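You operate a simulated robot arm through the tools that you are given. There is no shell and no other tool.

Carry out the task below with a simulated two-armed robot. There is one attempt and no reset: what you move stays moved.

JOB
Give nipple B three strokes of grease and park the coupler.
Fine: close the valve to pump and open it before the coupler comes off; the other nipples stay dry. Where these are worked on the way, their far stop is far enough and under half their travel is too little: release valve.

The check looks at the end state, three seconds after you hand in, the way a careful person would. Anything else that was tipped, shoved, dropped, spilled or broken makes it a failure.

ROBOT AND FRAMES
Two 7-joint arms with two-finger grippers on one trunk that stands fixed in place. Base frame: the origin is at the foot of the trunk, x ahead of it, y to its left, z up. Lengths are in m, angles in degrees, forces in N, time in s.
The left shoulder is at [0.024, 0.165, 1.357], the right one opposite. With the tool pointing down near the work surface each hand reaches from about 0.1 to 0.68 m from the base axis, measured 20 degrees to its own side. Payload 2.45 kg a hand.
The tool frame of a hand sits at the grasp point between the pads (the TCP): z along the fingers, y along the line on which they close. The tips reach 0.026 m beyond it. Largest opening 0.096 m; the body of the gripper starts 0.069 m behind the TCP.
Orientation is that of the tool frame in the base frame, as a unit quaternion [w, x, y, z]. With the fingers straight down and closing along the base's y, the tool's x points along the base's -x, its y along +y and its z along -z.

CONTROLS
- The arms move only by the tool send_rows. It takes "left_deltas", "right_deltas" or both (then of equal length, played together; a hand with none holds still); each is a list of rows, each a list of 7 numbers: the finger opening in m, from 0 to 0.096, then the shift along the tool's x, y, z in m, then the turn, a rotation vector about the tool's x, y, z in rad. In form: [[hand, x, y, z, wx, wy, wz], ...]. A call has 1 to 20 rows; each row is the pose to reach, as a shift and turn from the pose commanded when the call began, along the tool's axes at that moment. Each row takes 0.2 s and may step no farther than 0.05 m and 8.6 degrees from the row before; otherwise, or with a gripper value out of range, the whole call is refused. Where a pose cannot be reached the arm comes as near as it can. A force on the tool above 40 N (or 10 N above the force at the start of the call, whichever is more), or a blocked arm, ends the call early, and 0.2 s more pass. Each finger halts on what it meets, pressing with about 32 N; the grip force reading is that of the motor and also rises with nothing between the fingers. The clock runs only during rows and for 0.2 s after the last one: add rows that repeat a pose to give the fingers time. The reply holds the time, the measured pose of the TCP, the force on the tool along the base axes, the opening and the grip force, in the units named above and with some noise, with the torque about the TCP (base axes, N m) and any sound that the robot's microphone picked up.
- Cameras (640 x 400 px; columns grow to the right, rows downward): "scene" is now at [0.0571, 0.0263, 1.8269]; the picture's right is [0.33, -0.94, 0.00], its down [-0.75, -0.26, -0.61] and it looks along [0.57, 0.20, -0.80] (base axes); focal length 364 px, centre (320, 200). "left" rides on the left gripper at [0.082, -0.003, -0.098] in its tool frame; the picture's right is [0.04, 1.00, 0.00], its down [-0.73, 0.03, -0.68] and it looks along [-0.68, 0.03, 0.73] (tool axes); focal length 256 px, centre (320, 200). "right" rides on the right gripper at [0.082, 0.003, -0.098] in its tool frame; the picture's right is [-0.04, 1.00, 0.00], its down [-0.73, -0.03, -0.68] and it looks along [-0.68, -0.03, 0.73] (tool axes); focal length 256 px, centre (320, 200). There is no depth. A picture from a camera that has moved, and an enlarged one, comes with that camera's place and axes in the base frame and with its lens.
- grab_frame(camera): a new picture of that camera. It takes no simulated time.
- slide_trunk(by): slides the trunk up (or, below 0, down) by that many m; the arms and the scene camera ride with it, the base frame stays. It gives what a move gives, with no picture.
- head_to(pan, tilt): turns the head with the scene camera to pan (to the left, within 120 degrees either way) and tilt (down, from -29 to 69), counted from straight ahead of the robot. It gives what a move gives.
- close_up(camera, box): a new picture of the part [left, top, right, bottom] of that camera's present view, enlarged. It takes no simulated time.
- close_job(): hands the job in; it is judged then, once.

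Places have to be worked out from the pictures, the camera data and where the tool is seen. Open the grippers and draw the arms clear of the work before you hand the job in, unless the task says otherwise.

The tools are called after ">>>" by a JSON object that holds its "method" and its "body". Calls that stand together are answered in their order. send_rows: Moves the arms, as the interface text tells. Its arguments: {"type":"object","properties":{"left_deltas":{"type":"array","items":{"type":"array","items":{"type":"number"}}},"right_deltas":{"type":"array","items":{"type":"array","items":{"type":"number"}}}},"required":[]} The other tools are called the same way: slide_trunk (by) slides the trunk up or down; head_to (pan, tilt) turns the head that bears the scene camera; grab_frame (camera) takes a picture; close_up (camera, box) takes an enlarged picture of a part of a camera's view; close_job () hands the job in.

At the start:

```text
time: 0.0
left_eef_pos: [0.3183, 0.4189, 1.2809]
left_tcp_rot: [0.0, 0.0, 1.0, 0.0]
left_ft_force: [0.1, 0.2, -0.6]
left_wrist_torque: [-0.02, 0.01, 0.02]
left_grip_width: 0.0959
left_gripper_force: 0.1
right_eef_pos: [0.478, 0.046, 1.34]
right_tcp_rot: [-0.001, 0.001, 1.0, -0.001]
right_ft_force: [0.0, 0.0, 0.0]
right_wrist_torque: [-0.01, -0.01, 0.01]
right_grip_width: 0.0961
right_gripper_force: 0.1
trunk travel left (down, up): [-0.525, 0.042]
head pan, tilt: [19.2, 52.5]
```

scene: 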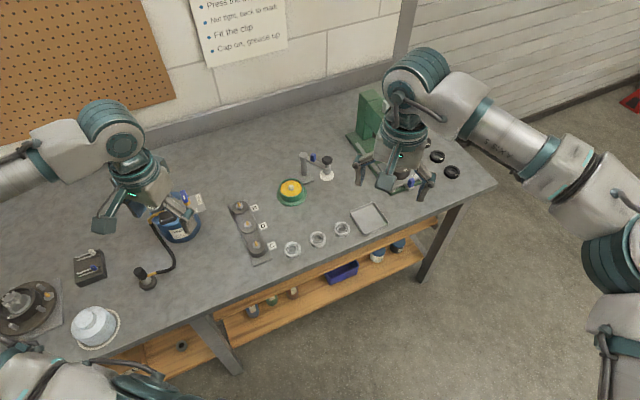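
right: 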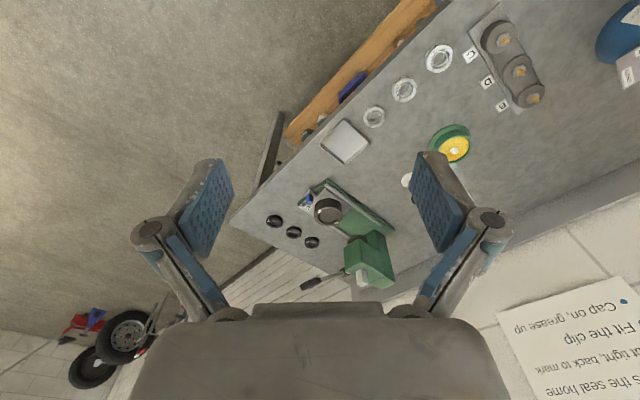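
left: 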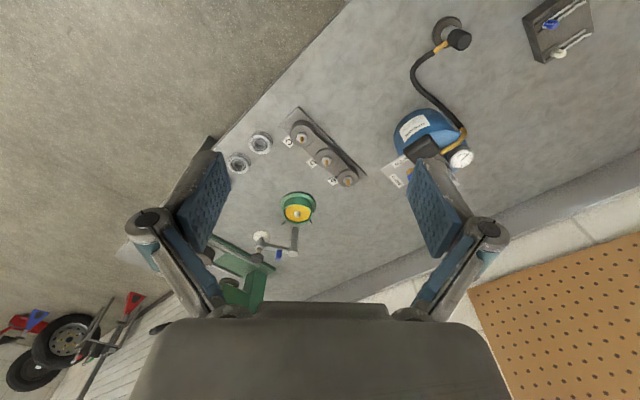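

I start by looking closer at the grease pump, its coupler on the hose, the nipple block and the poster on the wall.

>>> {"method": "close_up", "body": {"camera": "scene", "box": [60, 180, 220, 300]}}

>>> {"method": "close_up", "body": {"camera": "scene", "box": [210, 170, 340, 270]}}

>>> {"method": "close_up", "body": {"camera": "left", "box": [380, 0, 600, 190]}}

>>> {"method": "close_up", "body": {"camera": "scene", "box": [180, 0, 300, 75]}}

>>> {"method": "close_up", "body": {"camera": "left", "box": [260, 90, 400, 200]}}

```text
3.33 times, centred on (140, 240) of scene
camera zoom: at [0.0571, 0.0263, 1.8269], right [0.33, -0.94, 0.0], down [-0.75, -0.26, -0.61], along [0.57, 0.2, -0.8], focal length 1214 px, centre (920, 67)
```

zoom: 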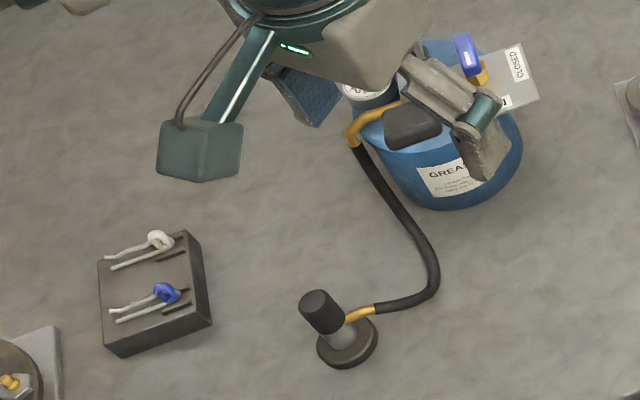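

```text
4.00 times, centred on (275, 220) of scene
camera zoom: at [0.0571, 0.0263, 1.8269], right [0.33, -0.94, 0.0], down [-0.75, -0.26, -0.61], along [0.57, 0.2, -0.8], focal length 1457 px, centre (500, 120)
```

zoom: 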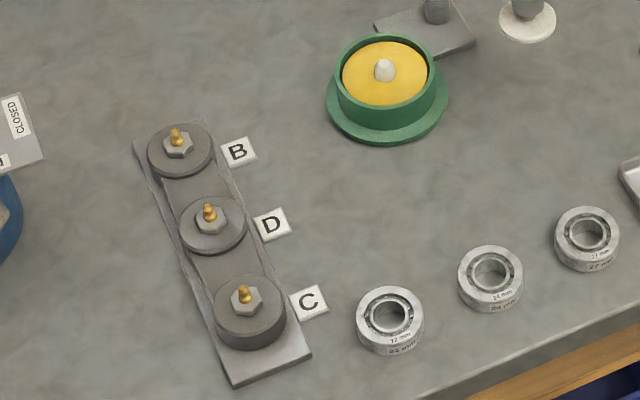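

```text
2.11 times, centred on (490, 95) of left
camera zoom: at [0.2356, 0.4159, 1.3801], right [-0.04, 1.0, 0.0], down [0.73, 0.03, 0.68], along [0.68, 0.03, -0.73], focal length 539 px, centre (-38, 421)
```

zoom: 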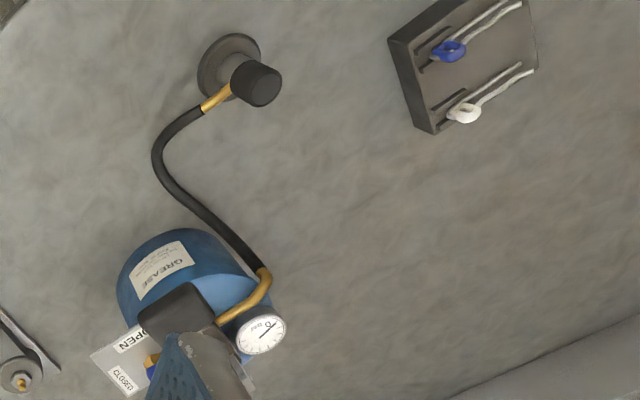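

```text
5.33 times, centred on (240, 38) of scene
camera zoom: at [0.0571, 0.0263, 1.8269], right [0.33, -0.94, 0.0], down [-0.75, -0.26, -0.61], along [0.57, 0.2, -0.8], focal length 1943 px, centre (747, 1067)
```

zoom: 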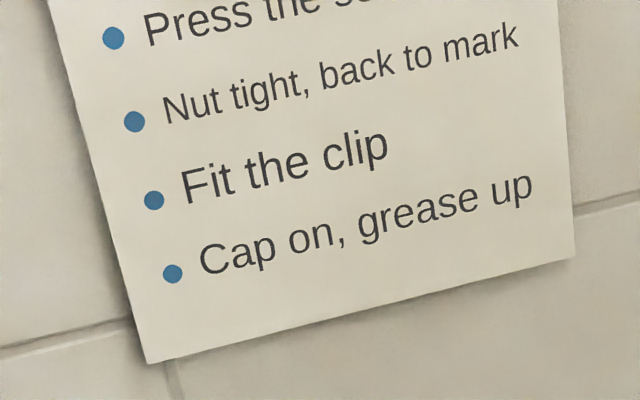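

```text
3.64 times, centred on (330, 145) of left
camera zoom: at [0.2356, 0.4159, 1.3801], right [-0.04, 1.0, 0.0], down [0.73, 0.03, 0.68], along [0.68, 0.03, -0.73], focal length 931 px, centre (284, 400)
```

zoom: 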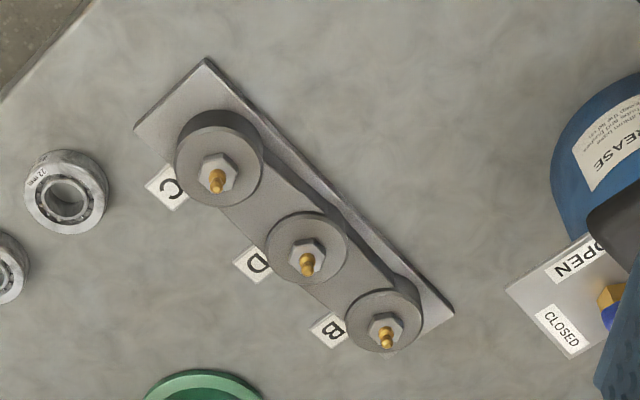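

The pump is partly hidden by the left hand. I shift the left hand sideways and up a little so its own camera sees the pump between the fingers, and the scene camera has a freer view.

>>> {"method": "send_rows", "body": {"left_deltas": [[0.096, 0.02, 0.04, 0, 0, 0, 0], [0.096, 0.04, 0.08, 0, 0, 0, 0], [0.096, 0.06, 0.12, 0, 0, 0, 0], [0.096, 0.08, 0.16, 0, 0, 0, 0], [0.096, 0.08, 0.16, 0, 0, 0, 0]]}}

>>> {"method": "grab_frame", "body": {"camera": "left"}}

>>> {"method": "grab_frame", "body": {"camera": "scene"}}

```text
time: 1.2
left_eef_pos: [0.2349, 0.5764, 1.2834]
left_tcp_rot: [0.0, 0.0, 1.0, 0.001]
left_ft_force: [0.3, 0.7, -0.7]
left_wrist_torque: [-0.03, 0.01, 0.0]
left_grip_width: 0.0961
left_gripper_force: 0.0
right_eef_pos: [0.4751, 0.0432, 1.3423]
right_tcp_rot: [0.001, 0.0, 1.0, 0.001]
right_ft_force: [0.2, -0.2, 0.2]
right_wrist_torque: [-0.02, 0.02, -0.02]
right_grip_width: 0.096
right_gripper_force: 0.0
trunk travel left (down, up): [-0.525, 0.042]
head pan, tilt: [19.2, 52.5]
```

```text
taken
camera left: at [0.1522, 0.5727, 1.3818], right [-0.04, 1.0, 0.0], down [0.73, 0.03, 0.68], along [0.68, 0.03, -0.73], focal length 256 px, centre (320, 200)
```

left: 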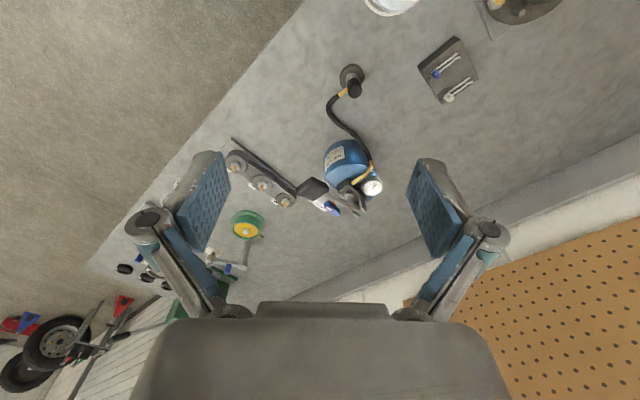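

```text
taken
camera scene: at [0.0557, 0.0271, 1.8269], right [0.33, -0.94, 0.0], down [-0.75, -0.26, -0.61], along [0.57, 0.2, -0.8], focal length 364 px, centre (320, 200)
```

scene: 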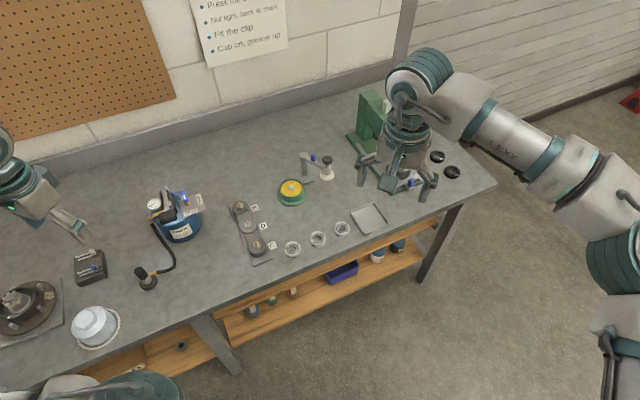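

The view is free now; I enlarge the pump from both cameras.

>>> {"method": "close_up", "body": {"camera": "scene", "box": [125, 175, 221, 235]}}

>>> {"method": "close_up", "body": {"camera": "scene", "box": [125, 235, 205, 295]}}

>>> {"method": "close_up", "body": {"camera": "left", "box": [270, 120, 398, 220]}}

>>> {"method": "close_up", "body": {"camera": "left", "box": [310, 50, 390, 110]}}

```text
6.67 times, centred on (173, 205) of scene
camera zoom: at [0.0557, 0.0271, 1.8269], right [0.33, -0.94, 0.0], down [-0.75, -0.26, -0.61], along [0.57, 0.2, -0.8], focal length 2429 px, centre (1300, 167)
```

zoom: 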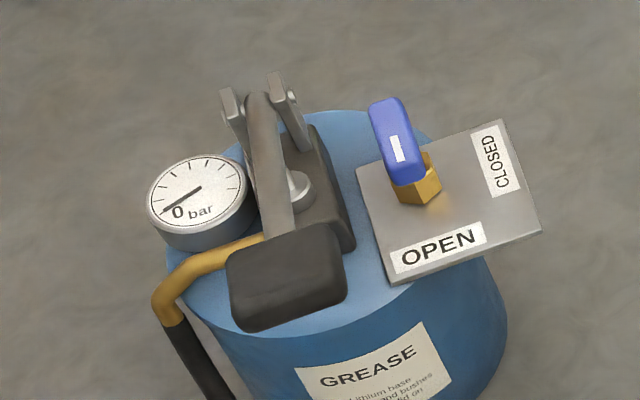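

```text
6.67 times, centred on (165, 265) of scene
camera zoom: at [0.0557, 0.0271, 1.8269], right [0.33, -0.94, 0.0], down [-0.75, -0.26, -0.61], along [0.57, 0.2, -0.8], focal length 2429 px, centre (1353, -233)
```

zoom: 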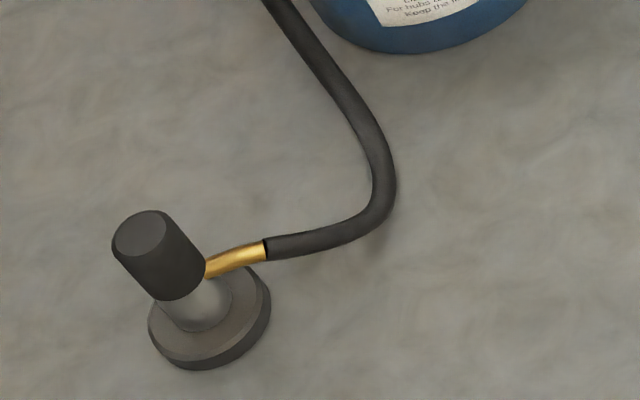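

```text
4.00 times, centred on (334, 170) of left
camera zoom: at [0.1522, 0.5727, 1.3818], right [-0.04, 1.0, 0.0], down [0.73, 0.03, 0.68], along [0.68, 0.03, -0.73], focal length 1024 px, centre (264, 320)
```

zoom: 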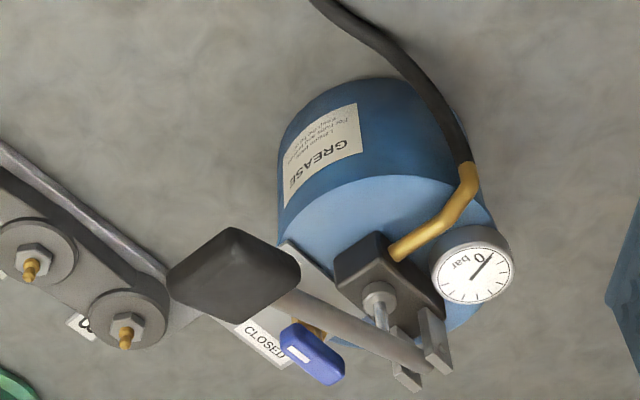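

```text
6.67 times, centred on (350, 80) of left
camera zoom: at [0.1522, 0.5727, 1.3818], right [-0.04, 1.0, 0.0], down [0.73, 0.03, 0.68], along [0.68, 0.03, -0.73], focal length 1707 px, centre (120, 1000)
```

zoom: 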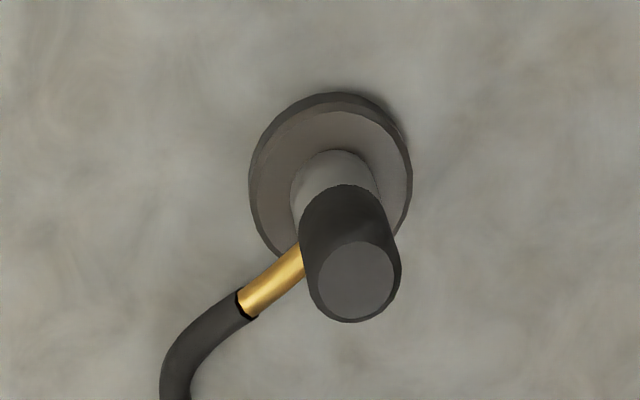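

The pump sits turned about 45°: lever pivot near (0.526, 0.668, 1.016), pad near (0.432, 0.573, 1.055), valve near (0.547, 0.617, 0.96), coupler top near (0.317, 0.642, 0.927), nipple B near (0.63, 0.50, 0.895). I bring the left hand camera closer to the pump, staying clear of it, for a better look.

>>> {"method": "send_rows", "body": {"left_deltas": [[0.096, -0.02, 0.01, 0.035, 0, 0, 0], [0.096, -0.04, 0.02, 0.07, 0, 0, 0], [0.096, -0.06, 0.03, 0.1, 0, 0, 0], [0.096, -0.075, 0.043, 0.12, 0, 0, 0], [0.096, -0.075, 0.043, 0.12, 0, 0, 0]]}}

>>> {"method": "grab_frame", "body": {"camera": "left"}}

```text
time: 2.4
left_eef_pos: [0.3111, 0.6187, 1.1628]
left_tcp_rot: [0.001, -0.001, 1.0, 0.001]
left_ft_force: [-0.5, -0.1, 0.0]
left_wrist_torque: [0.01, 0.01, -0.02]
left_grip_width: 0.0959
left_gripper_force: 0.1
right_eef_pos: [0.4756, 0.0427, 1.3413]
right_tcp_rot: [0.001, 0.0, 1.0, 0.0]
right_ft_force: [-0.9, 0.5, 0.0]
right_wrist_torque: [0.0, 0.01, 0.02]
right_grip_width: 0.0957
right_gripper_force: 0.2
trunk travel left (down, up): [-0.525, 0.042]
head pan, tilt: [19.2, 52.5]
```

```text
taken
camera left: at [0.228, 0.6151, 1.262], right [-0.04, 1.0, 0.0], down [0.73, 0.03, 0.68], along [0.68, 0.03, -0.73], focal length 256 px, centre (320, 200)
```

left: 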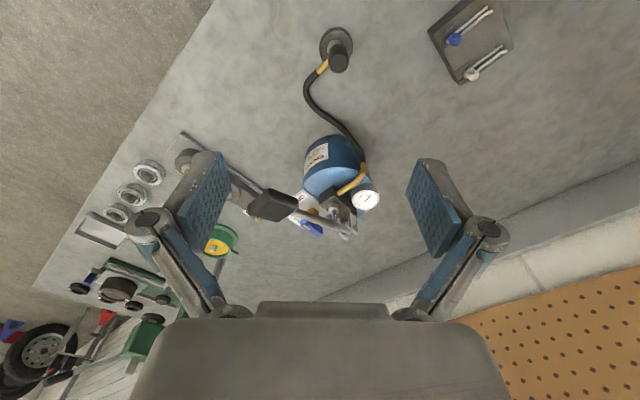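

I enlarge the pump and the valve from here.

>>> {"method": "close_up", "body": {"camera": "left", "box": [240, 120, 400, 245]}}

>>> {"method": "close_up", "body": {"camera": "left", "box": [285, 180, 365, 240]}}

>>> {"method": "close_up", "body": {"camera": "left", "box": [290, 20, 390, 170]}}

```text
3.20 times, centred on (320, 182) of left
camera zoom: at [0.228, 0.6151, 1.262], right [-0.04, 1.0, 0.0], down [0.73, 0.03, 0.68], along [0.68, 0.03, -0.73], focal length 819 px, centre (320, 256)
```

zoom: 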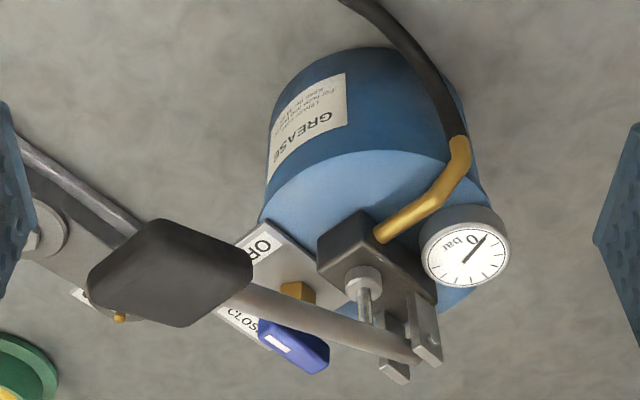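

```text
6.67 times, centred on (325, 210) of left
camera zoom: at [0.228, 0.6151, 1.262], right [-0.04, 1.0, 0.0], down [0.73, 0.03, 0.68], along [0.68, 0.03, -0.73], focal length 1707 px, centre (287, 133)
```

zoom: 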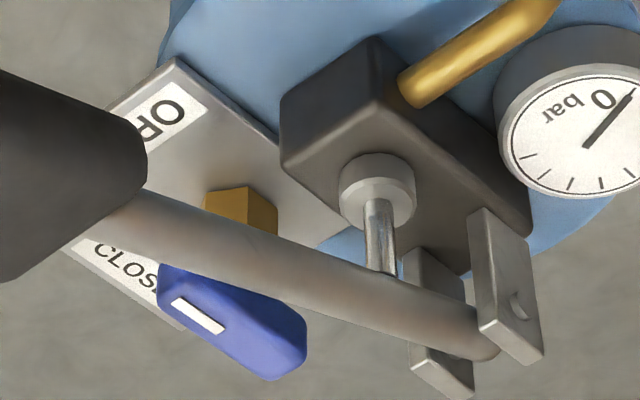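

```text
2.67 times, centred on (340, 95) of left
camera zoom: at [0.228, 0.6151, 1.262], right [-0.04, 1.0, 0.0], down [0.73, 0.03, 0.68], along [0.68, 0.03, -0.73], focal length 683 px, centre (267, 480)
```

zoom: 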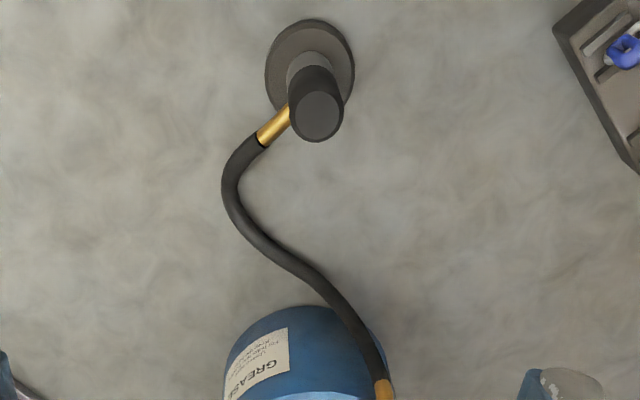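

The blue valve bar lies along the OPEN direction with its mark at the OPEN end, so the valve is open now and closing it is a quarter turn counter-clockwise from above. I raise the left hand, then lower the trunk for better reach.

>>> {"method": "send_rows", "body": {"left_deltas": [[0.096, 0, 0, -0.04, 0, 0, 0], [0.096, 0, 0, -0.08, 0, 0, 0], [0.096, 0, 0, -0.12, 0, 0, 0], [0.096, 0, 0, -0.16, 0, 0, 0], [0.096, 0, 0, -0.16, 0, 0, 0]]}}

>>> {"method": "slide_trunk", "body": {"by": -0.2}}

>>> {"method": "grab_frame", "body": {"camera": "scene"}}

```text
time: 3.6
left_eef_pos: [0.3106, 0.6194, 1.3231]
left_tcp_rot: [-0.001, 0.0, 1.0, 0.0]
left_ft_force: [-0.2, 0.2, 0.3]
left_wrist_torque: [0.0, 0.01, -0.02]
left_grip_width: 0.0959
left_gripper_force: 0.1
right_eef_pos: [0.4755, 0.0448, 1.3418]
right_tcp_rot: [0.0, 0.0, 1.0, -0.001]
right_ft_force: [0.3, 0.1, -0.7]
right_wrist_torque: [0.02, -0.02, -0.02]
right_grip_width: 0.0961
right_gripper_force: 0.1
trunk travel left (down, up): [-0.525, 0.042]
head pan, tilt: [19.2, 52.5]
```

```text
time: 5.8
left_eef_pos: [0.3102, 0.6188, 1.1252]
left_tcp_rot: [0.0, 0.0, 1.0, 0.0]
left_ft_force: [-0.4, -0.8, 0.3]
left_wrist_torque: [0.01, 0.01, 0.0]
left_grip_width: 0.0962
left_gripper_force: 0.1
right_eef_pos: [0.4747, 0.0427, 1.142]
right_tcp_rot: [0.0, 0.0, 1.0, 0.0]
right_ft_force: [-0.4, -0.8, 0.0]
right_wrist_torque: [-0.02, 0.0, 0.01]
right_grip_width: 0.0962
right_gripper_force: 0.0
trunk travel left (down, up): [-0.325, 0.242]
head pan, tilt: [19.2, 52.5]
```

```text
taken
camera scene: at [0.0919, 0.0268, 1.6272], right [0.33, -0.94, 0.0], down [-0.75, -0.26, -0.61], along [0.57, 0.2, -0.8], focal length 364 px, centre (320, 200)
```

scene: 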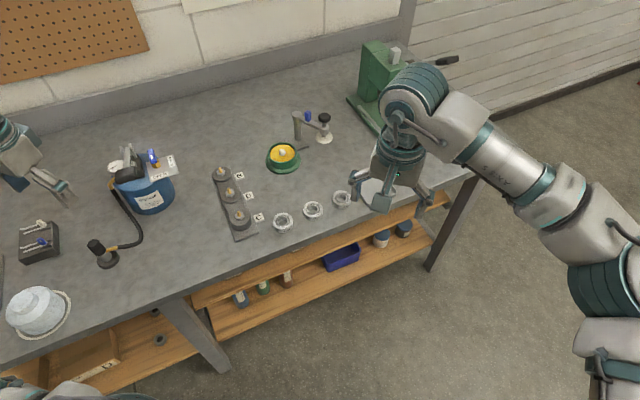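

I turn the head toward the work and yaw the left hand by -45° so the fingers close at right angles to the hose fitting, hovering over the parked coupler.

>>> {"method": "head_to", "body": {"pan": 46, "tilt": 46}}

>>> {"method": "send_rows", "body": {"left_deltas": [[0.08, 0, 0.004, 0.012, 0, 0, 0.131], [0.07, -0.002, 0.008, 0.025, 0, 0, 0.262], [0.06, -0.003, 0.012, 0.037, 0, 0, 0.393], [0.06, -0.004, 0.016, 0.05, 0, 0, 0.524], [0.06, -0.006, 0.02, 0.062, 0, 0, 0.655], [0.06, -0.007, 0.023, 0.075, 0, 0, 0.785], [0.06, -0.007, 0.023, 0.075, 0, 0, 0.785]]}}

>>> {"method": "grab_frame", "body": {"camera": "left"}}

>>> {"method": "grab_frame", "body": {"camera": "scene"}}

```text
time: 6.7
left_eef_pos: [0.3109, 0.6187, 1.1229]
left_tcp_rot: [0.002, 0.0, 1.0, 0.001]
left_ft_force: [-0.4, -0.1, -0.5]
left_wrist_torque: [0.0, 0.03, -0.01]
left_grip_width: 0.096
left_gripper_force: 0.0
right_eef_pos: [0.4755, 0.0436, 1.1409]
right_tcp_rot: [0.001, 0.0, 1.0, 0.0]
right_ft_force: [0.0, 0.0, 0.5]
right_wrist_torque: [0.01, 0.0, 0.01]
right_grip_width: 0.096
right_gripper_force: 0.1
trunk travel left (down, up): [-0.325, 0.242]
head pan, tilt: [46.0, 46.0]
```

```text
time: 8.3
left_eef_pos: [0.3161, 0.6436, 1.048]
left_tcp_rot: [0.0, 0.383, 0.924, 0.0]
left_ft_force: [0.1, 1.0, -0.5]
left_wrist_torque: [0.02, -0.02, 0.03]
left_grip_width: 0.06
left_gripper_force: 0.1
right_eef_pos: [0.4751, 0.0436, 1.1407]
right_tcp_rot: [0.0, 0.0, 1.0, 0.001]
right_ft_force: [-0.4, -0.2, 0.0]
right_wrist_torque: [-0.01, 0.04, 0.01]
right_grip_width: 0.096
right_gripper_force: 0.0
trunk travel left (down, up): [-0.325, 0.242]
head pan, tilt: [46.0, 46.0]
```

```text
taken
camera left: at [0.2562, 0.6979, 1.1471], right [0.68, 0.73, 0.0], down [0.54, -0.5, 0.68], along [0.5, -0.46, -0.73], focal length 256 px, centre (320, 200)
```

left: 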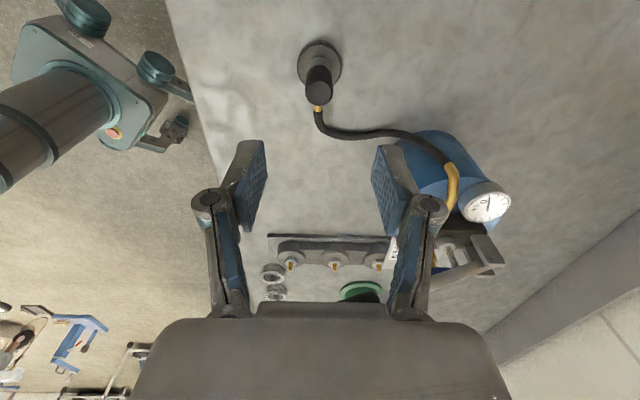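

```text
taken
camera scene: at [0.0776, 0.0604, 1.6358], right [0.72, -0.69, 0.0], down [-0.5, -0.52, -0.69], along [0.48, 0.5, -0.72], focal length 364 px, centre (320, 200)
```

scene: 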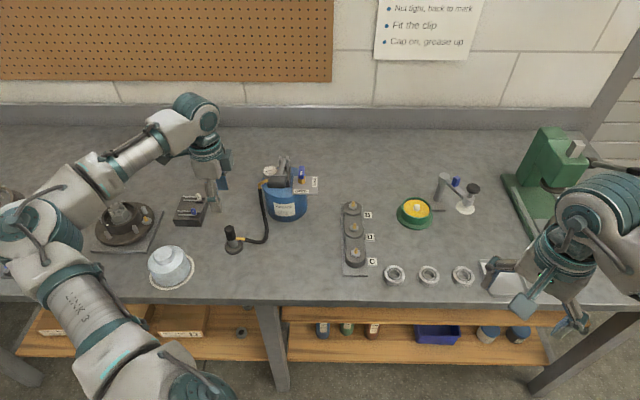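

The hand hovers above the parked coupler. I enlarge the view to check the alignment.

>>> {"method": "close_up", "body": {"camera": "left", "box": [270, 30, 370, 130]}}

>>> {"method": "close_up", "body": {"camera": "scene", "box": [180, 150, 320, 260]}}

>>> {"method": "close_up", "body": {"camera": "scene", "box": [310, 170, 450, 280]}}

```text
4.00 times, centred on (320, 80) of left
camera zoom: at [0.2562, 0.6979, 1.1471], right [0.68, 0.73, 0.0], down [0.54, -0.5, 0.68], along [0.5, -0.46, -0.73], focal length 1024 px, centre (320, 680)
```

zoom: 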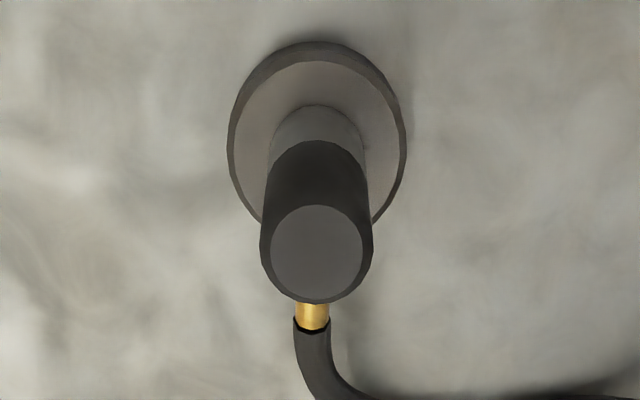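

```text
3.64 times, centred on (250, 205) of scene
camera zoom: at [0.0776, 0.0604, 1.6358], right [0.72, -0.69, 0.0], down [-0.5, -0.52, -0.69], along [0.48, 0.5, -0.72], focal length 1325 px, centre (574, 182)
```

zoom: 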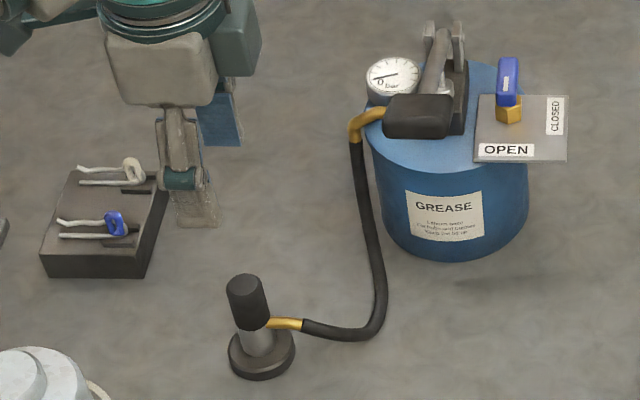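

```text
3.64 times, centred on (380, 225) of scene
camera zoom: at [0.0776, 0.0604, 1.6358], right [0.72, -0.69, 0.0], down [-0.5, -0.52, -0.69], along [0.48, 0.5, -0.72], focal length 1325 px, centre (102, 109)
```

zoom: 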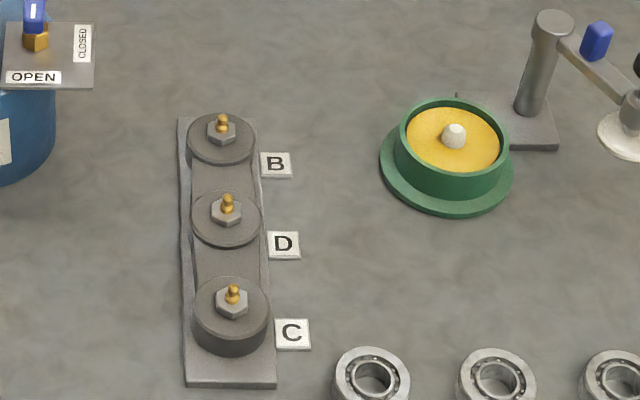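

Coupler axis is at about (0.316, 0.643), top z ≈ 0.925, aligned with the hand. I descend over it with the fingers open 0.06 and check before closing.

>>> {"method": "send_rows", "body": {"left_deltas": [[0.06, 0, 0, 0.035, 0, 0, 0], [0.06, 0, 0, 0.07, 0, 0, 0], [0.06, 0, 0, 0.1, 0, 0, 0], [0.06, 0, 0, 0.12, 0, 0, 0], [0.06, 0, 0, 0.136, 0, 0, 0], [0.06, 0, 0, 0.136, 0, 0, 0]]}}

>>> {"method": "grab_frame", "body": {"camera": "left"}}

>>> {"method": "close_up", "body": {"camera": "scene", "box": [180, 150, 320, 260]}}

```text
time: 9.7
left_eef_pos: [0.3181, 0.6424, 0.9104]
left_tcp_rot: [0.0, 0.382, 0.924, 0.001]
left_ft_force: [-1.5, -0.9, -1.4]
left_wrist_torque: [-0.03, -0.01, 0.0]
left_grip_width: 0.0604
left_gripper_force: 0.0
right_eef_pos: [0.4755, 0.0434, 1.1415]
right_tcp_rot: [0.002, 0.0, 1.0, 0.001]
right_ft_force: [0.7, -0.4, -0.1]
right_wrist_torque: [0.0, -0.05, -0.01]
right_grip_width: 0.0961
right_gripper_force: 0.1
trunk travel left (down, up): [-0.325, 0.242]
head pan, tilt: [46.0, 46.0]
```

```text
taken
camera left: at [0.2563, 0.6977, 1.0102], right [0.68, 0.74, 0.0], down [0.54, -0.5, 0.68], along [0.5, -0.46, -0.73], focal length 256 px, centre (320, 200)
```

left: 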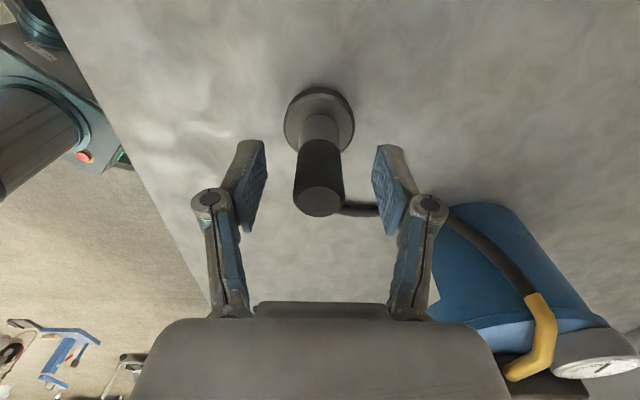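

```text
3.64 times, centred on (250, 205) of scene
camera zoom: at [0.0775, 0.0604, 1.6358], right [0.72, -0.69, 0.0], down [-0.5, -0.52, -0.69], along [0.48, 0.5, -0.72], focal length 1325 px, centre (574, 182)
```

zoom: 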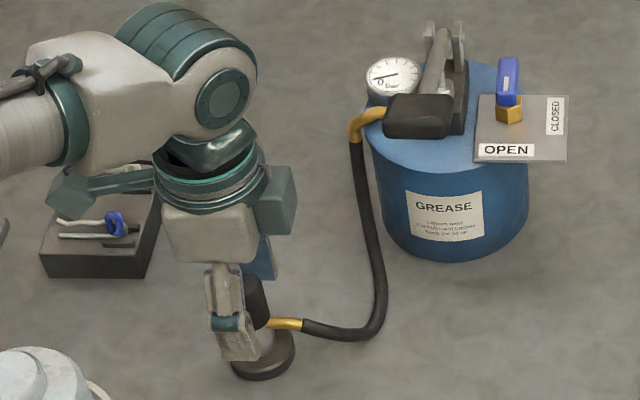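

The coupler stands centred between the pads. I close the fingers on it.

>>> {"method": "send_rows", "body": {"left_deltas": [[0.045, 0, 0, 0, 0, 0, 0], [0.03, 0, 0, 0, 0, 0, 0], [0.022, 0, 0, 0, 0, 0, 0], [0.01, 0, 0, 0, 0, 0, 0], [0.005, 0, 0, 0, 0, 0, 0], [0.005, 0, 0, 0, 0, 0, 0]]}}

>>> {"method": "grab_frame", "body": {"camera": "left"}}

```text
time: 11.1
left_eef_pos: [0.3159, 0.6424, 0.9114]
left_tcp_rot: [0.0, 0.382, 0.924, 0.001]
left_ft_force: [0.7, -0.1, 0.6]
left_wrist_torque: [-0.04, 0.0, 0.0]
left_grip_width: 0.0239
left_gripper_force: 32.2
right_eef_pos: [0.4757, 0.0438, 1.1408]
right_tcp_rot: [0.001, 0.0, 1.0, 0.0]
right_ft_force: [0.5, -0.6, 0.4]
right_wrist_torque: [0.06, -0.01, -0.02]
right_grip_width: 0.0961
right_gripper_force: 0.0
trunk travel left (down, up): [-0.325, 0.242]
head pan, tilt: [46.0, 46.0]
```

```text
taken
camera left: at [0.2564, 0.6977, 1.0104], right [0.68, 0.74, 0.0], down [0.54, -0.5, 0.68], along [0.5, -0.46, -0.73], focal length 256 px, centre (320, 200)
```

left: 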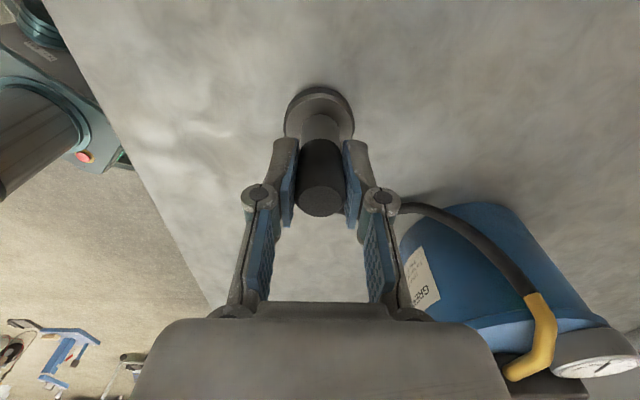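

Gripped at 24 mm width, 32 N. I lift straight up gently and watch the forces.

>>> {"method": "send_rows", "body": {"left_deltas": [[0.005, 0, 0, -0.01, 0, 0, 0], [0.005, 0, 0, -0.02, 0, 0, 0], [0.005, 0, 0, -0.035, 0, 0, 0], [0.005, 0, 0, -0.055, 0, 0, 0], [0.005, 0, 0, -0.075, 0, 0, 0], [0.005, 0, 0, -0.075, 0, 0, 0]]}}

>>> {"method": "grab_frame", "body": {"camera": "left"}}

>>> {"method": "close_up", "body": {"camera": "scene", "box": [180, 130, 340, 260]}}

```text
time: 12.5
left_eef_pos: [0.317, 0.6435, 0.987]
left_tcp_rot: [0.0, 0.383, 0.924, 0.002]
left_ft_force: [0.4, 0.2, -0.4]
left_wrist_torque: [0.03, 0.01, 0.02]
left_grip_width: 0.0239
left_gripper_force: 32.1
right_eef_pos: [0.4755, 0.0425, 1.1414]
right_tcp_rot: [0.001, 0.0, 1.0, 0.0]
right_ft_force: [0.6, -0.6, 0.1]
right_wrist_torque: [-0.04, -0.03, -0.03]
right_grip_width: 0.0961
right_gripper_force: 0.1
trunk travel left (down, up): [-0.325, 0.242]
head pan, tilt: [46.0, 46.0]
```

```text
taken
camera left: at [0.2565, 0.6978, 1.0858], right [0.68, 0.74, 0.0], down [0.54, -0.5, 0.68], along [0.5, -0.46, -0.73], focal length 256 px, centre (320, 200)
```

left: 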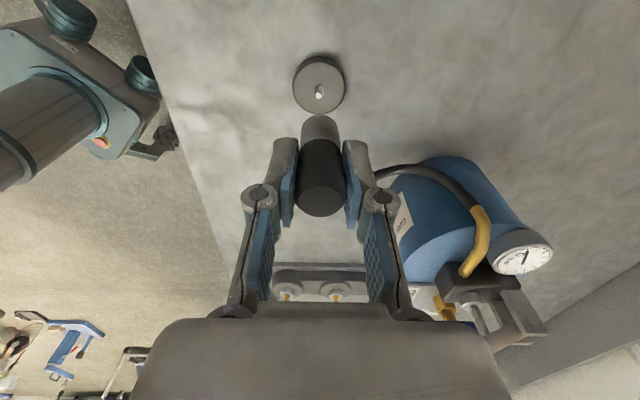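

```text
3.08 times, centred on (260, 195) of scene
camera zoom: at [0.078, 0.0608, 1.6357], right [0.72, -0.69, 0.0], down [-0.5, -0.52, -0.69], along [0.48, 0.5, -0.72], focal length 1121 px, centre (505, 215)
```

zoom: 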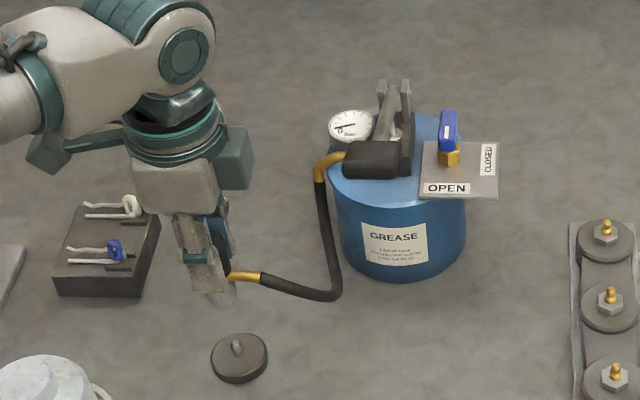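

The coupler is off; the park is a small pinned disc and the hose puts no noticeable load on the hand. I move toward the bench front first, well clear of the pump lever, and check the hose.

>>> {"method": "send_rows", "body": {"left_deltas": [[0.005, 0, -0.02, -0.03, 0, 0, 0], [0.005, -0.01, -0.05, -0.05, 0, 0, 0], [0.005, -0.02, -0.085, -0.05, 0, 0, 0], [0.005, -0.03, -0.12, -0.05, 0, 0, 0], [0.005, -0.03, -0.12, -0.05, 0, 0, 0]]}}

>>> {"method": "grab_frame", "body": {"camera": "scene"}}

>>> {"method": "grab_frame", "body": {"camera": "left"}}

```text
time: 13.7
left_eef_pos: [0.2536, 0.5364, 1.0361]
left_tcp_rot: [0.0, 0.382, 0.924, 0.0]
left_ft_force: [-0.1, -0.2, -1.9]
left_wrist_torque: [0.0, 0.02, -0.01]
left_grip_width: 0.0238
left_gripper_force: 32.0
right_eef_pos: [0.4748, 0.0445, 1.1401]
right_tcp_rot: [0.0, 0.0, 1.0, 0.0]
right_ft_force: [-0.2, -0.1, 0.0]
right_wrist_torque: [0.0, 0.02, 0.07]
right_grip_width: 0.0958
right_gripper_force: 0.0
trunk travel left (down, up): [-0.325, 0.242]
head pan, tilt: [46.0, 46.0]
```

```text
taken
camera scene: at [0.0777, 0.0597, 1.6358], right [0.72, -0.69, 0.0], down [-0.5, -0.52, -0.69], along [0.48, 0.5, -0.72], focal length 364 px, centre (320, 200)
```

scene: 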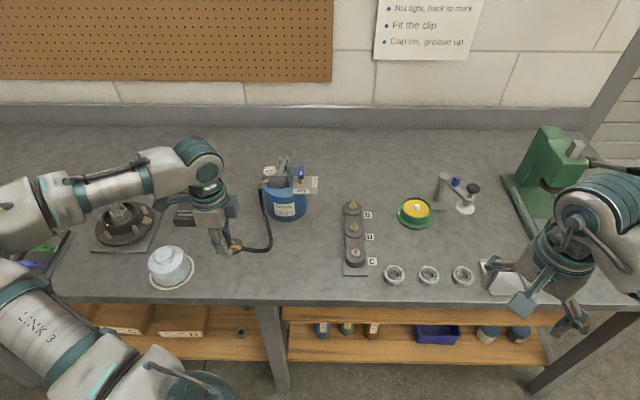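

```text
taken
camera left: at [0.1928, 0.5921, 1.1352], right [0.68, 0.74, 0.0], down [0.54, -0.5, 0.68], along [0.5, -0.46, -0.73], focal length 256 px, centre (320, 200)
```

left: 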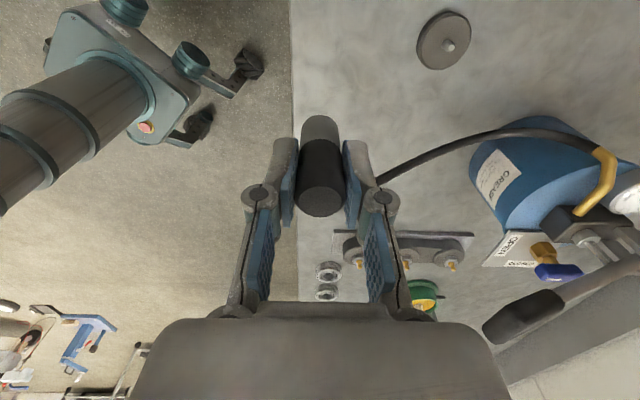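

The hose follows freely without pulling. I carry the coupler along the bench front to a place in front of the nipple block, high above everything.

>>> {"method": "send_rows", "body": {"left_deltas": [[0.005, -0.04, 0, 0, 0, 0, 0], [0.005, -0.08, 0, 0, 0, 0, 0], [0.005, -0.12, 0, 0, 0, 0, 0], [0.005, -0.16, 0, 0, 0, 0, 0], [0.005, -0.2, 0.0, 0, 0, 0, 0], [0.005, -0.24, 0.01, 0, 0, 0, 0], [0.005, -0.27, 0.02, 0, 0, 0, 0], [0.005, -0.27, 0.02, 0, 0, 0, 0]]}}

>>> {"method": "grab_frame", "body": {"camera": "scene"}}

>>> {"method": "grab_frame", "body": {"camera": "left"}}

```text
time: 15.5
left_eef_pos: [0.4589, 0.3598, 1.0365]
left_tcp_rot: [0.002, 0.383, 0.924, 0.0]
left_ft_force: [-0.5, 0.0, -0.3]
left_wrist_torque: [-0.01, -0.02, -0.02]
left_grip_width: 0.0239
left_gripper_force: 32.7
right_eef_pos: [0.4752, 0.0442, 1.141]
right_tcp_rot: [0.001, 0.0, 1.0, 0.0]
right_ft_force: [-0.7, 0.1, 0.8]
right_wrist_torque: [-0.05, -0.02, -0.03]
right_grip_width: 0.0959
right_gripper_force: 0.1
trunk travel left (down, up): [-0.325, 0.242]
head pan, tilt: [46.0, 46.0]
```

```text
taken
camera scene: at [0.0782, 0.0593, 1.6359], right [0.72, -0.69, 0.0], down [-0.5, -0.52, -0.69], along [0.48, 0.5, -0.72], focal length 364 px, centre (320, 200)
```

scene: 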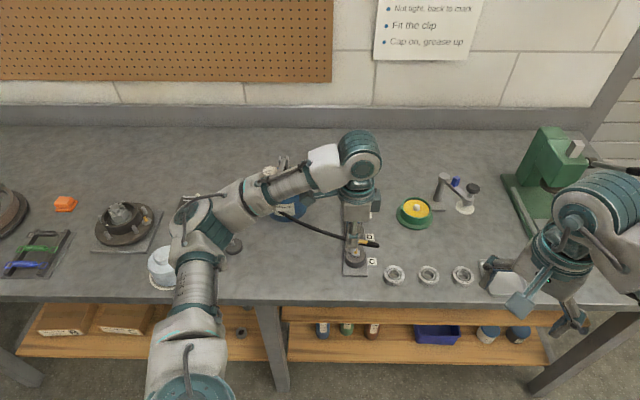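

```text
taken
camera left: at [0.3974, 0.4157, 1.1357], right [0.68, 0.74, 0.0], down [0.54, -0.5, 0.68], along [0.5, -0.46, -0.73], focal length 256 px, centre (320, 200)
```

left: 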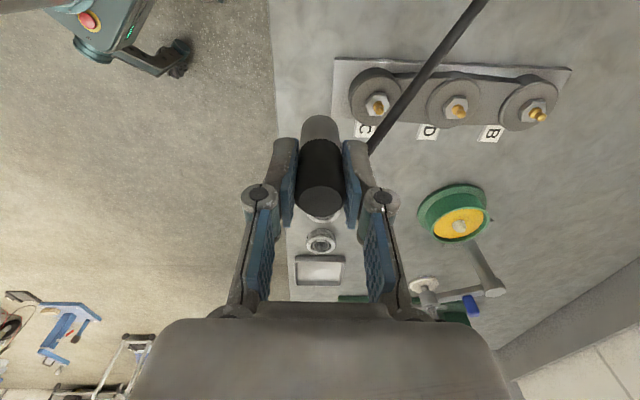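

The way to B is free. I move the coupler above nipple B at the same height, coupler bottom still about 7 cm above it.

>>> {"method": "send_rows", "body": {"left_deltas": [[0.005, -0.004, 0.04, 0, 0, 0, 0], [0.005, -0.008, 0.08, 0, 0, 0, 0], [0.005, -0.012, 0.12, 0, 0, 0, 0], [0.005, -0.017, 0.16, 0, 0, 0, 0], [0.005, -0.022, 0.2, 0, 0, 0, 0], [0.005, -0.022, 0.22, 0, 0, 0, 0], [0.005, -0.022, 0.22, 0, 0, 0, 0]]}}

>>> {"method": "grab_frame", "body": {"camera": "scene"}}

>>> {"method": "grab_frame", "body": {"camera": "left"}}

```text
time: 17.1
left_eef_pos: [0.6309, 0.4997, 1.0373]
left_tcp_rot: [-0.001, 0.383, 0.924, 0.002]
left_ft_force: [0.4, -0.5, -0.9]
left_wrist_torque: [-0.02, -0.01, -0.02]
left_grip_width: 0.0238
left_gripper_force: 31.6
right_eef_pos: [0.4748, 0.0416, 1.1419]
right_tcp_rot: [0.001, 0.0, 1.0, 0.001]
right_ft_force: [-0.6, 0.7, 0.0]
right_wrist_torque: [0.01, -0.01, -0.01]
right_grip_width: 0.096
right_gripper_force: 0.1
trunk travel left (down, up): [-0.325, 0.242]
head pan, tilt: [46.0, 46.0]
```

```text
taken
camera scene: at [0.0804, 0.0572, 1.6358], right [0.72, -0.69, 0.0], down [-0.5, -0.52, -0.69], along [0.48, 0.5, -0.72], focal length 364 px, centre (320, 200)
```

scene: 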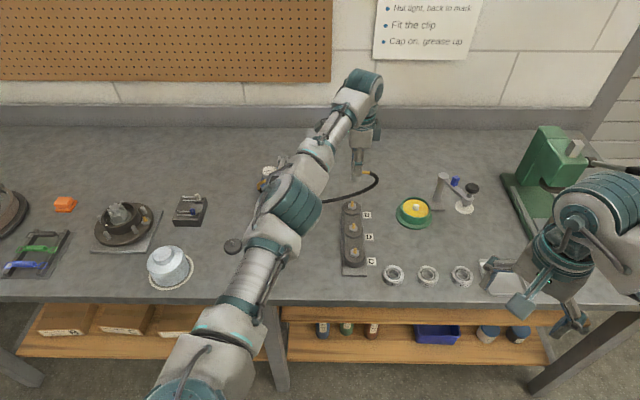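

```text
taken
camera left: at [0.5707, 0.5552, 1.1368], right [0.68, 0.73, 0.0], down [0.54, -0.5, 0.68], along [0.5, -0.46, -0.73], focal length 256 px, centre (320, 200)
```

left: 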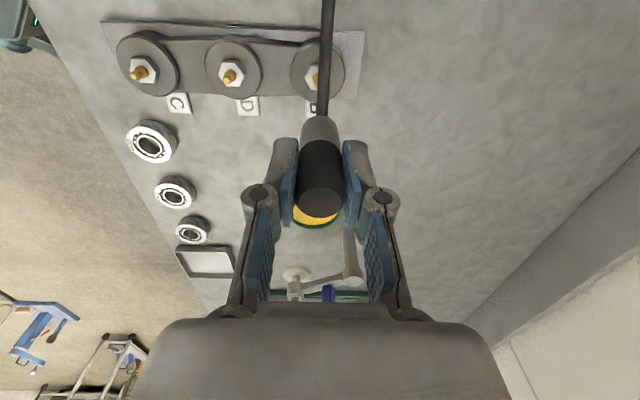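

Reach is fine and the coupler hangs above B. I enlarge both views to measure the offset between coupler axis and nipple B.

>>> {"method": "close_up", "body": {"camera": "left", "box": [260, 30, 400, 140]}}

>>> {"method": "close_up", "body": {"camera": "scene", "box": [310, 130, 410, 280]}}

>>> {"method": "close_up", "body": {"camera": "scene", "box": [325, 140, 395, 230]}}

```text
3.64 times, centred on (330, 85) of left
camera zoom: at [0.5707, 0.5552, 1.1368], right [0.68, 0.73, 0.0], down [0.54, -0.5, 0.68], along [0.5, -0.46, -0.73], focal length 931 px, centre (284, 618)
```

zoom: 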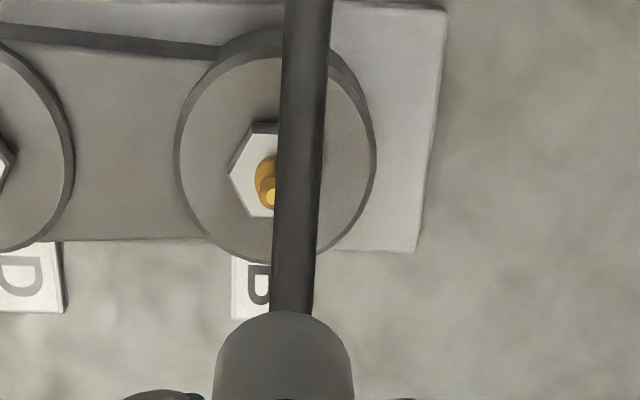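

```text
2.67 times, centred on (360, 205) of scene
camera zoom: at [0.0804, 0.0572, 1.6358], right [0.72, -0.69, 0.0], down [-0.5, -0.52, -0.69], along [0.48, 0.5, -0.72], focal length 972 px, centre (213, 187)
```

zoom: 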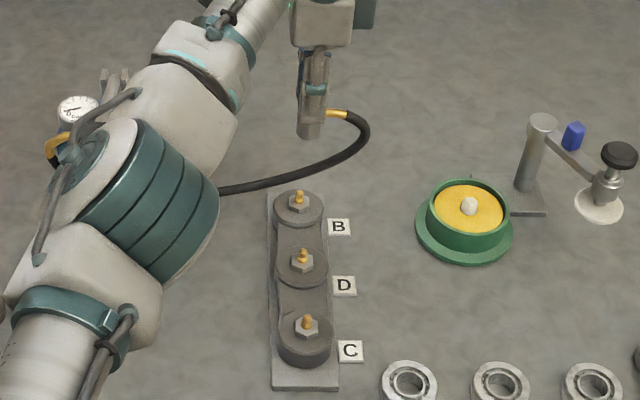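

```text
4.44 times, centred on (360, 185) of scene
camera zoom: at [0.0804, 0.0572, 1.6358], right [0.72, -0.69, 0.0], down [-0.5, -0.52, -0.69], along [0.48, 0.5, -0.72], focal length 1619 px, centre (142, 267)
```

zoom: 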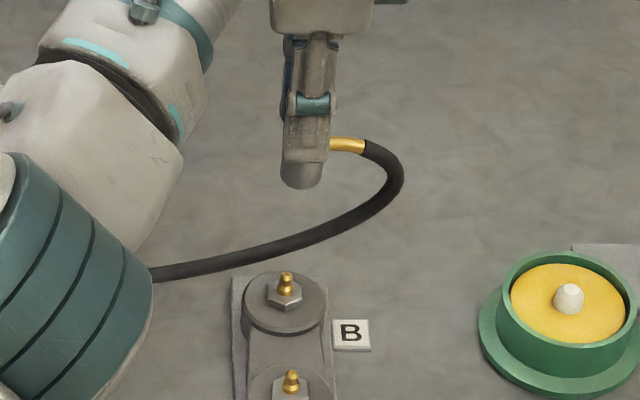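

Comparing the two views, nipple B sits about 4 mm to the pump side and 3 mm to the front of the coupler axis, with its tip near z ≈ 0.90. I correct that and come down to about 1.5 cm above the tip for another look.

>>> {"method": "send_rows", "body": {"left_deltas": [[0.005, 0.0042, -0.003, 0.0, 0, 0, 0], [0.005, 0.0042, -0.003, 0.02, 0, 0, 0], [0.005, 0.0042, -0.003, 0.04, 0, 0, 0], [0.005, 0.0042, -0.003, 0.06, 0, 0, 0], [0.005, 0.0042, -0.003, 0.06, 0, 0, 0]]}}

>>> {"method": "close_up", "body": {"camera": "left", "box": [260, 50, 400, 160]}}

>>> {"method": "close_up", "body": {"camera": "scene", "box": [325, 160, 395, 230]}}

>>> {"method": "grab_frame", "body": {"camera": "scene"}}

```text
time: 18.3
left_eef_pos: [0.6252, 0.5012, 0.9763]
left_tcp_rot: [0.0, 0.382, 0.924, 0.001]
left_ft_force: [-0.4, 0.5, -1.2]
left_wrist_torque: [0.0, -0.01, -0.03]
left_grip_width: 0.0238
left_gripper_force: 32.1
right_eef_pos: [0.4754, 0.0426, 1.1403]
right_tcp_rot: [0.001, 0.001, 1.0, 0.001]
right_ft_force: [0.1, 0.2, -0.1]
right_wrist_torque: [-0.01, 0.03, 0.0]
right_grip_width: 0.0958
right_gripper_force: 0.1
trunk travel left (down, up): [-0.325, 0.242]
head pan, tilt: [46.0, 46.0]
```

```text
3.64 times, centred on (330, 105) of left
camera zoom: at [0.5647, 0.5562, 1.076], right [0.68, 0.73, 0.0], down [0.54, -0.5, 0.68], along [0.5, -0.46, -0.73], focal length 931 px, centre (284, 546)
```

zoom: 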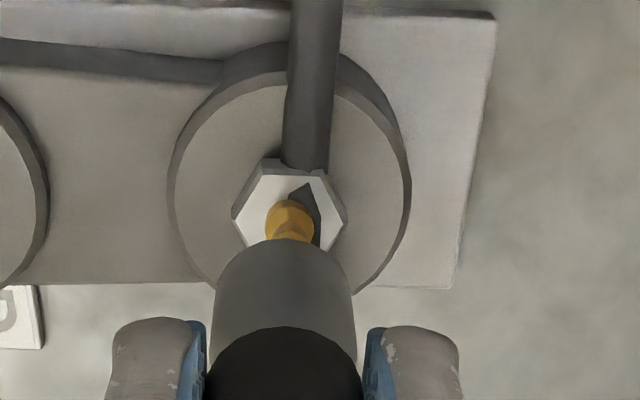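

```text
5.71 times, centred on (360, 195) of scene
camera zoom: at [0.0807, 0.0589, 1.6357], right [0.72, -0.69, 0.0], down [-0.5, -0.52, -0.69], along [0.48, 0.5, -0.72], focal length 2082 px, centre (91, 229)
```

zoom: 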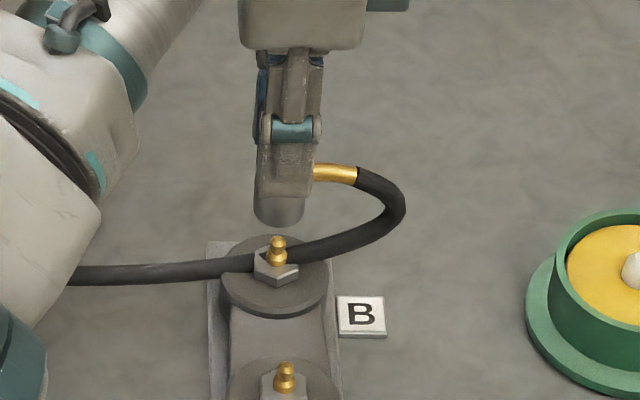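

```text
taken
camera scene: at [0.0807, 0.0589, 1.6357], right [0.72, -0.69, 0.0], down [-0.5, -0.52, -0.69], along [0.48, 0.5, -0.72], focal length 364 px, centre (320, 200)
```

scene: 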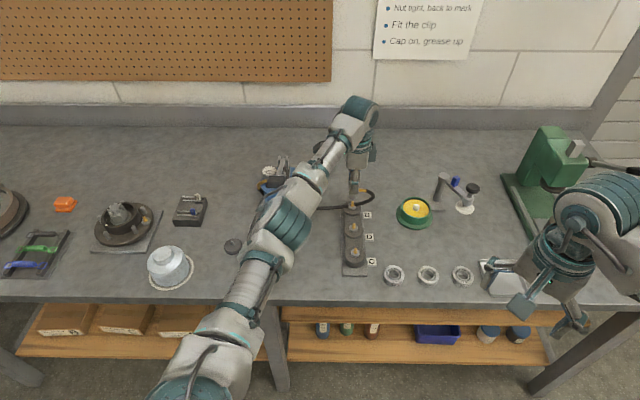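

The coupler axis and nipple tip now line up within about 1 mm. I descend slowly onto the nipple and watch the force and sounds.

>>> {"method": "send_rows", "body": {"left_deltas": [[0.005, 0.0007, 0.0012, 0.005, 0, 0, 0], [0.005, 0.0007, 0.0012, 0.01, 0, 0, 0], [0.005, 0.0007, 0.0012, 0.015, 0, 0, 0], [0.005, 0.0007, 0.0012, 0.02, 0, 0, 0], [0.005, 0.0007, 0.0012, 0.024, 0, 0, 0], [0.005, 0.0007, 0.0012, 0.024, 0, 0, 0]]}}

>>> {"method": "close_up", "body": {"camera": "left", "box": [260, 50, 400, 160]}}

>>> {"method": "close_up", "body": {"camera": "scene", "box": [325, 160, 395, 230]}}

```text
time: 19.7
left_eef_pos: [0.6279, 0.5033, 0.9532]
left_tcp_rot: [0.001, 0.383, 0.924, 0.0]
left_ft_force: [0.0, -0.7, -0.8]
left_wrist_torque: [0.01, 0.0, 0.0]
left_grip_width: 0.024
left_gripper_force: 31.6
right_eef_pos: [0.4755, 0.0439, 1.1405]
right_tcp_rot: [0.001, 0.0, 1.0, 0.0]
right_ft_force: [0.2, 0.0, 0.1]
right_wrist_torque: [0.01, 0.0, -0.01]
right_grip_width: 0.0958
right_gripper_force: 0.1
trunk travel left (down, up): [-0.325, 0.242]
head pan, tilt: [46.0, 46.0]
```

```text
3.64 times, centred on (330, 105) of left
camera zoom: at [0.5656, 0.5581, 1.0521], right [0.68, 0.74, 0.0], down [0.54, -0.5, 0.68], along [0.5, -0.46, -0.73], focal length 931 px, centre (284, 546)
```

zoom: 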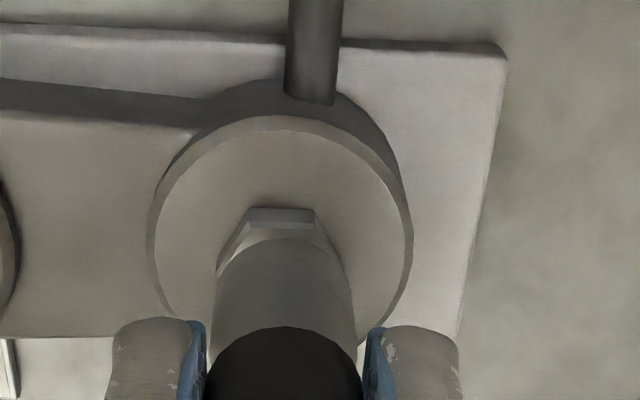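

```text
5.71 times, centred on (360, 195) of scene
camera zoom: at [0.0807, 0.0589, 1.6357], right [0.72, -0.69, 0.0], down [-0.5, -0.52, -0.69], along [0.48, 0.5, -0.72], focal length 2082 px, centre (91, 229)
```

zoom: 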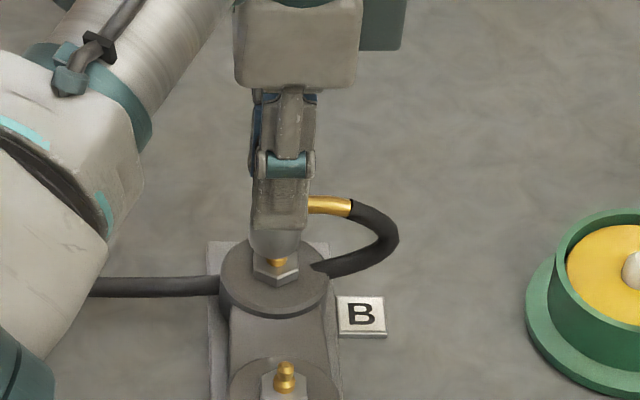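

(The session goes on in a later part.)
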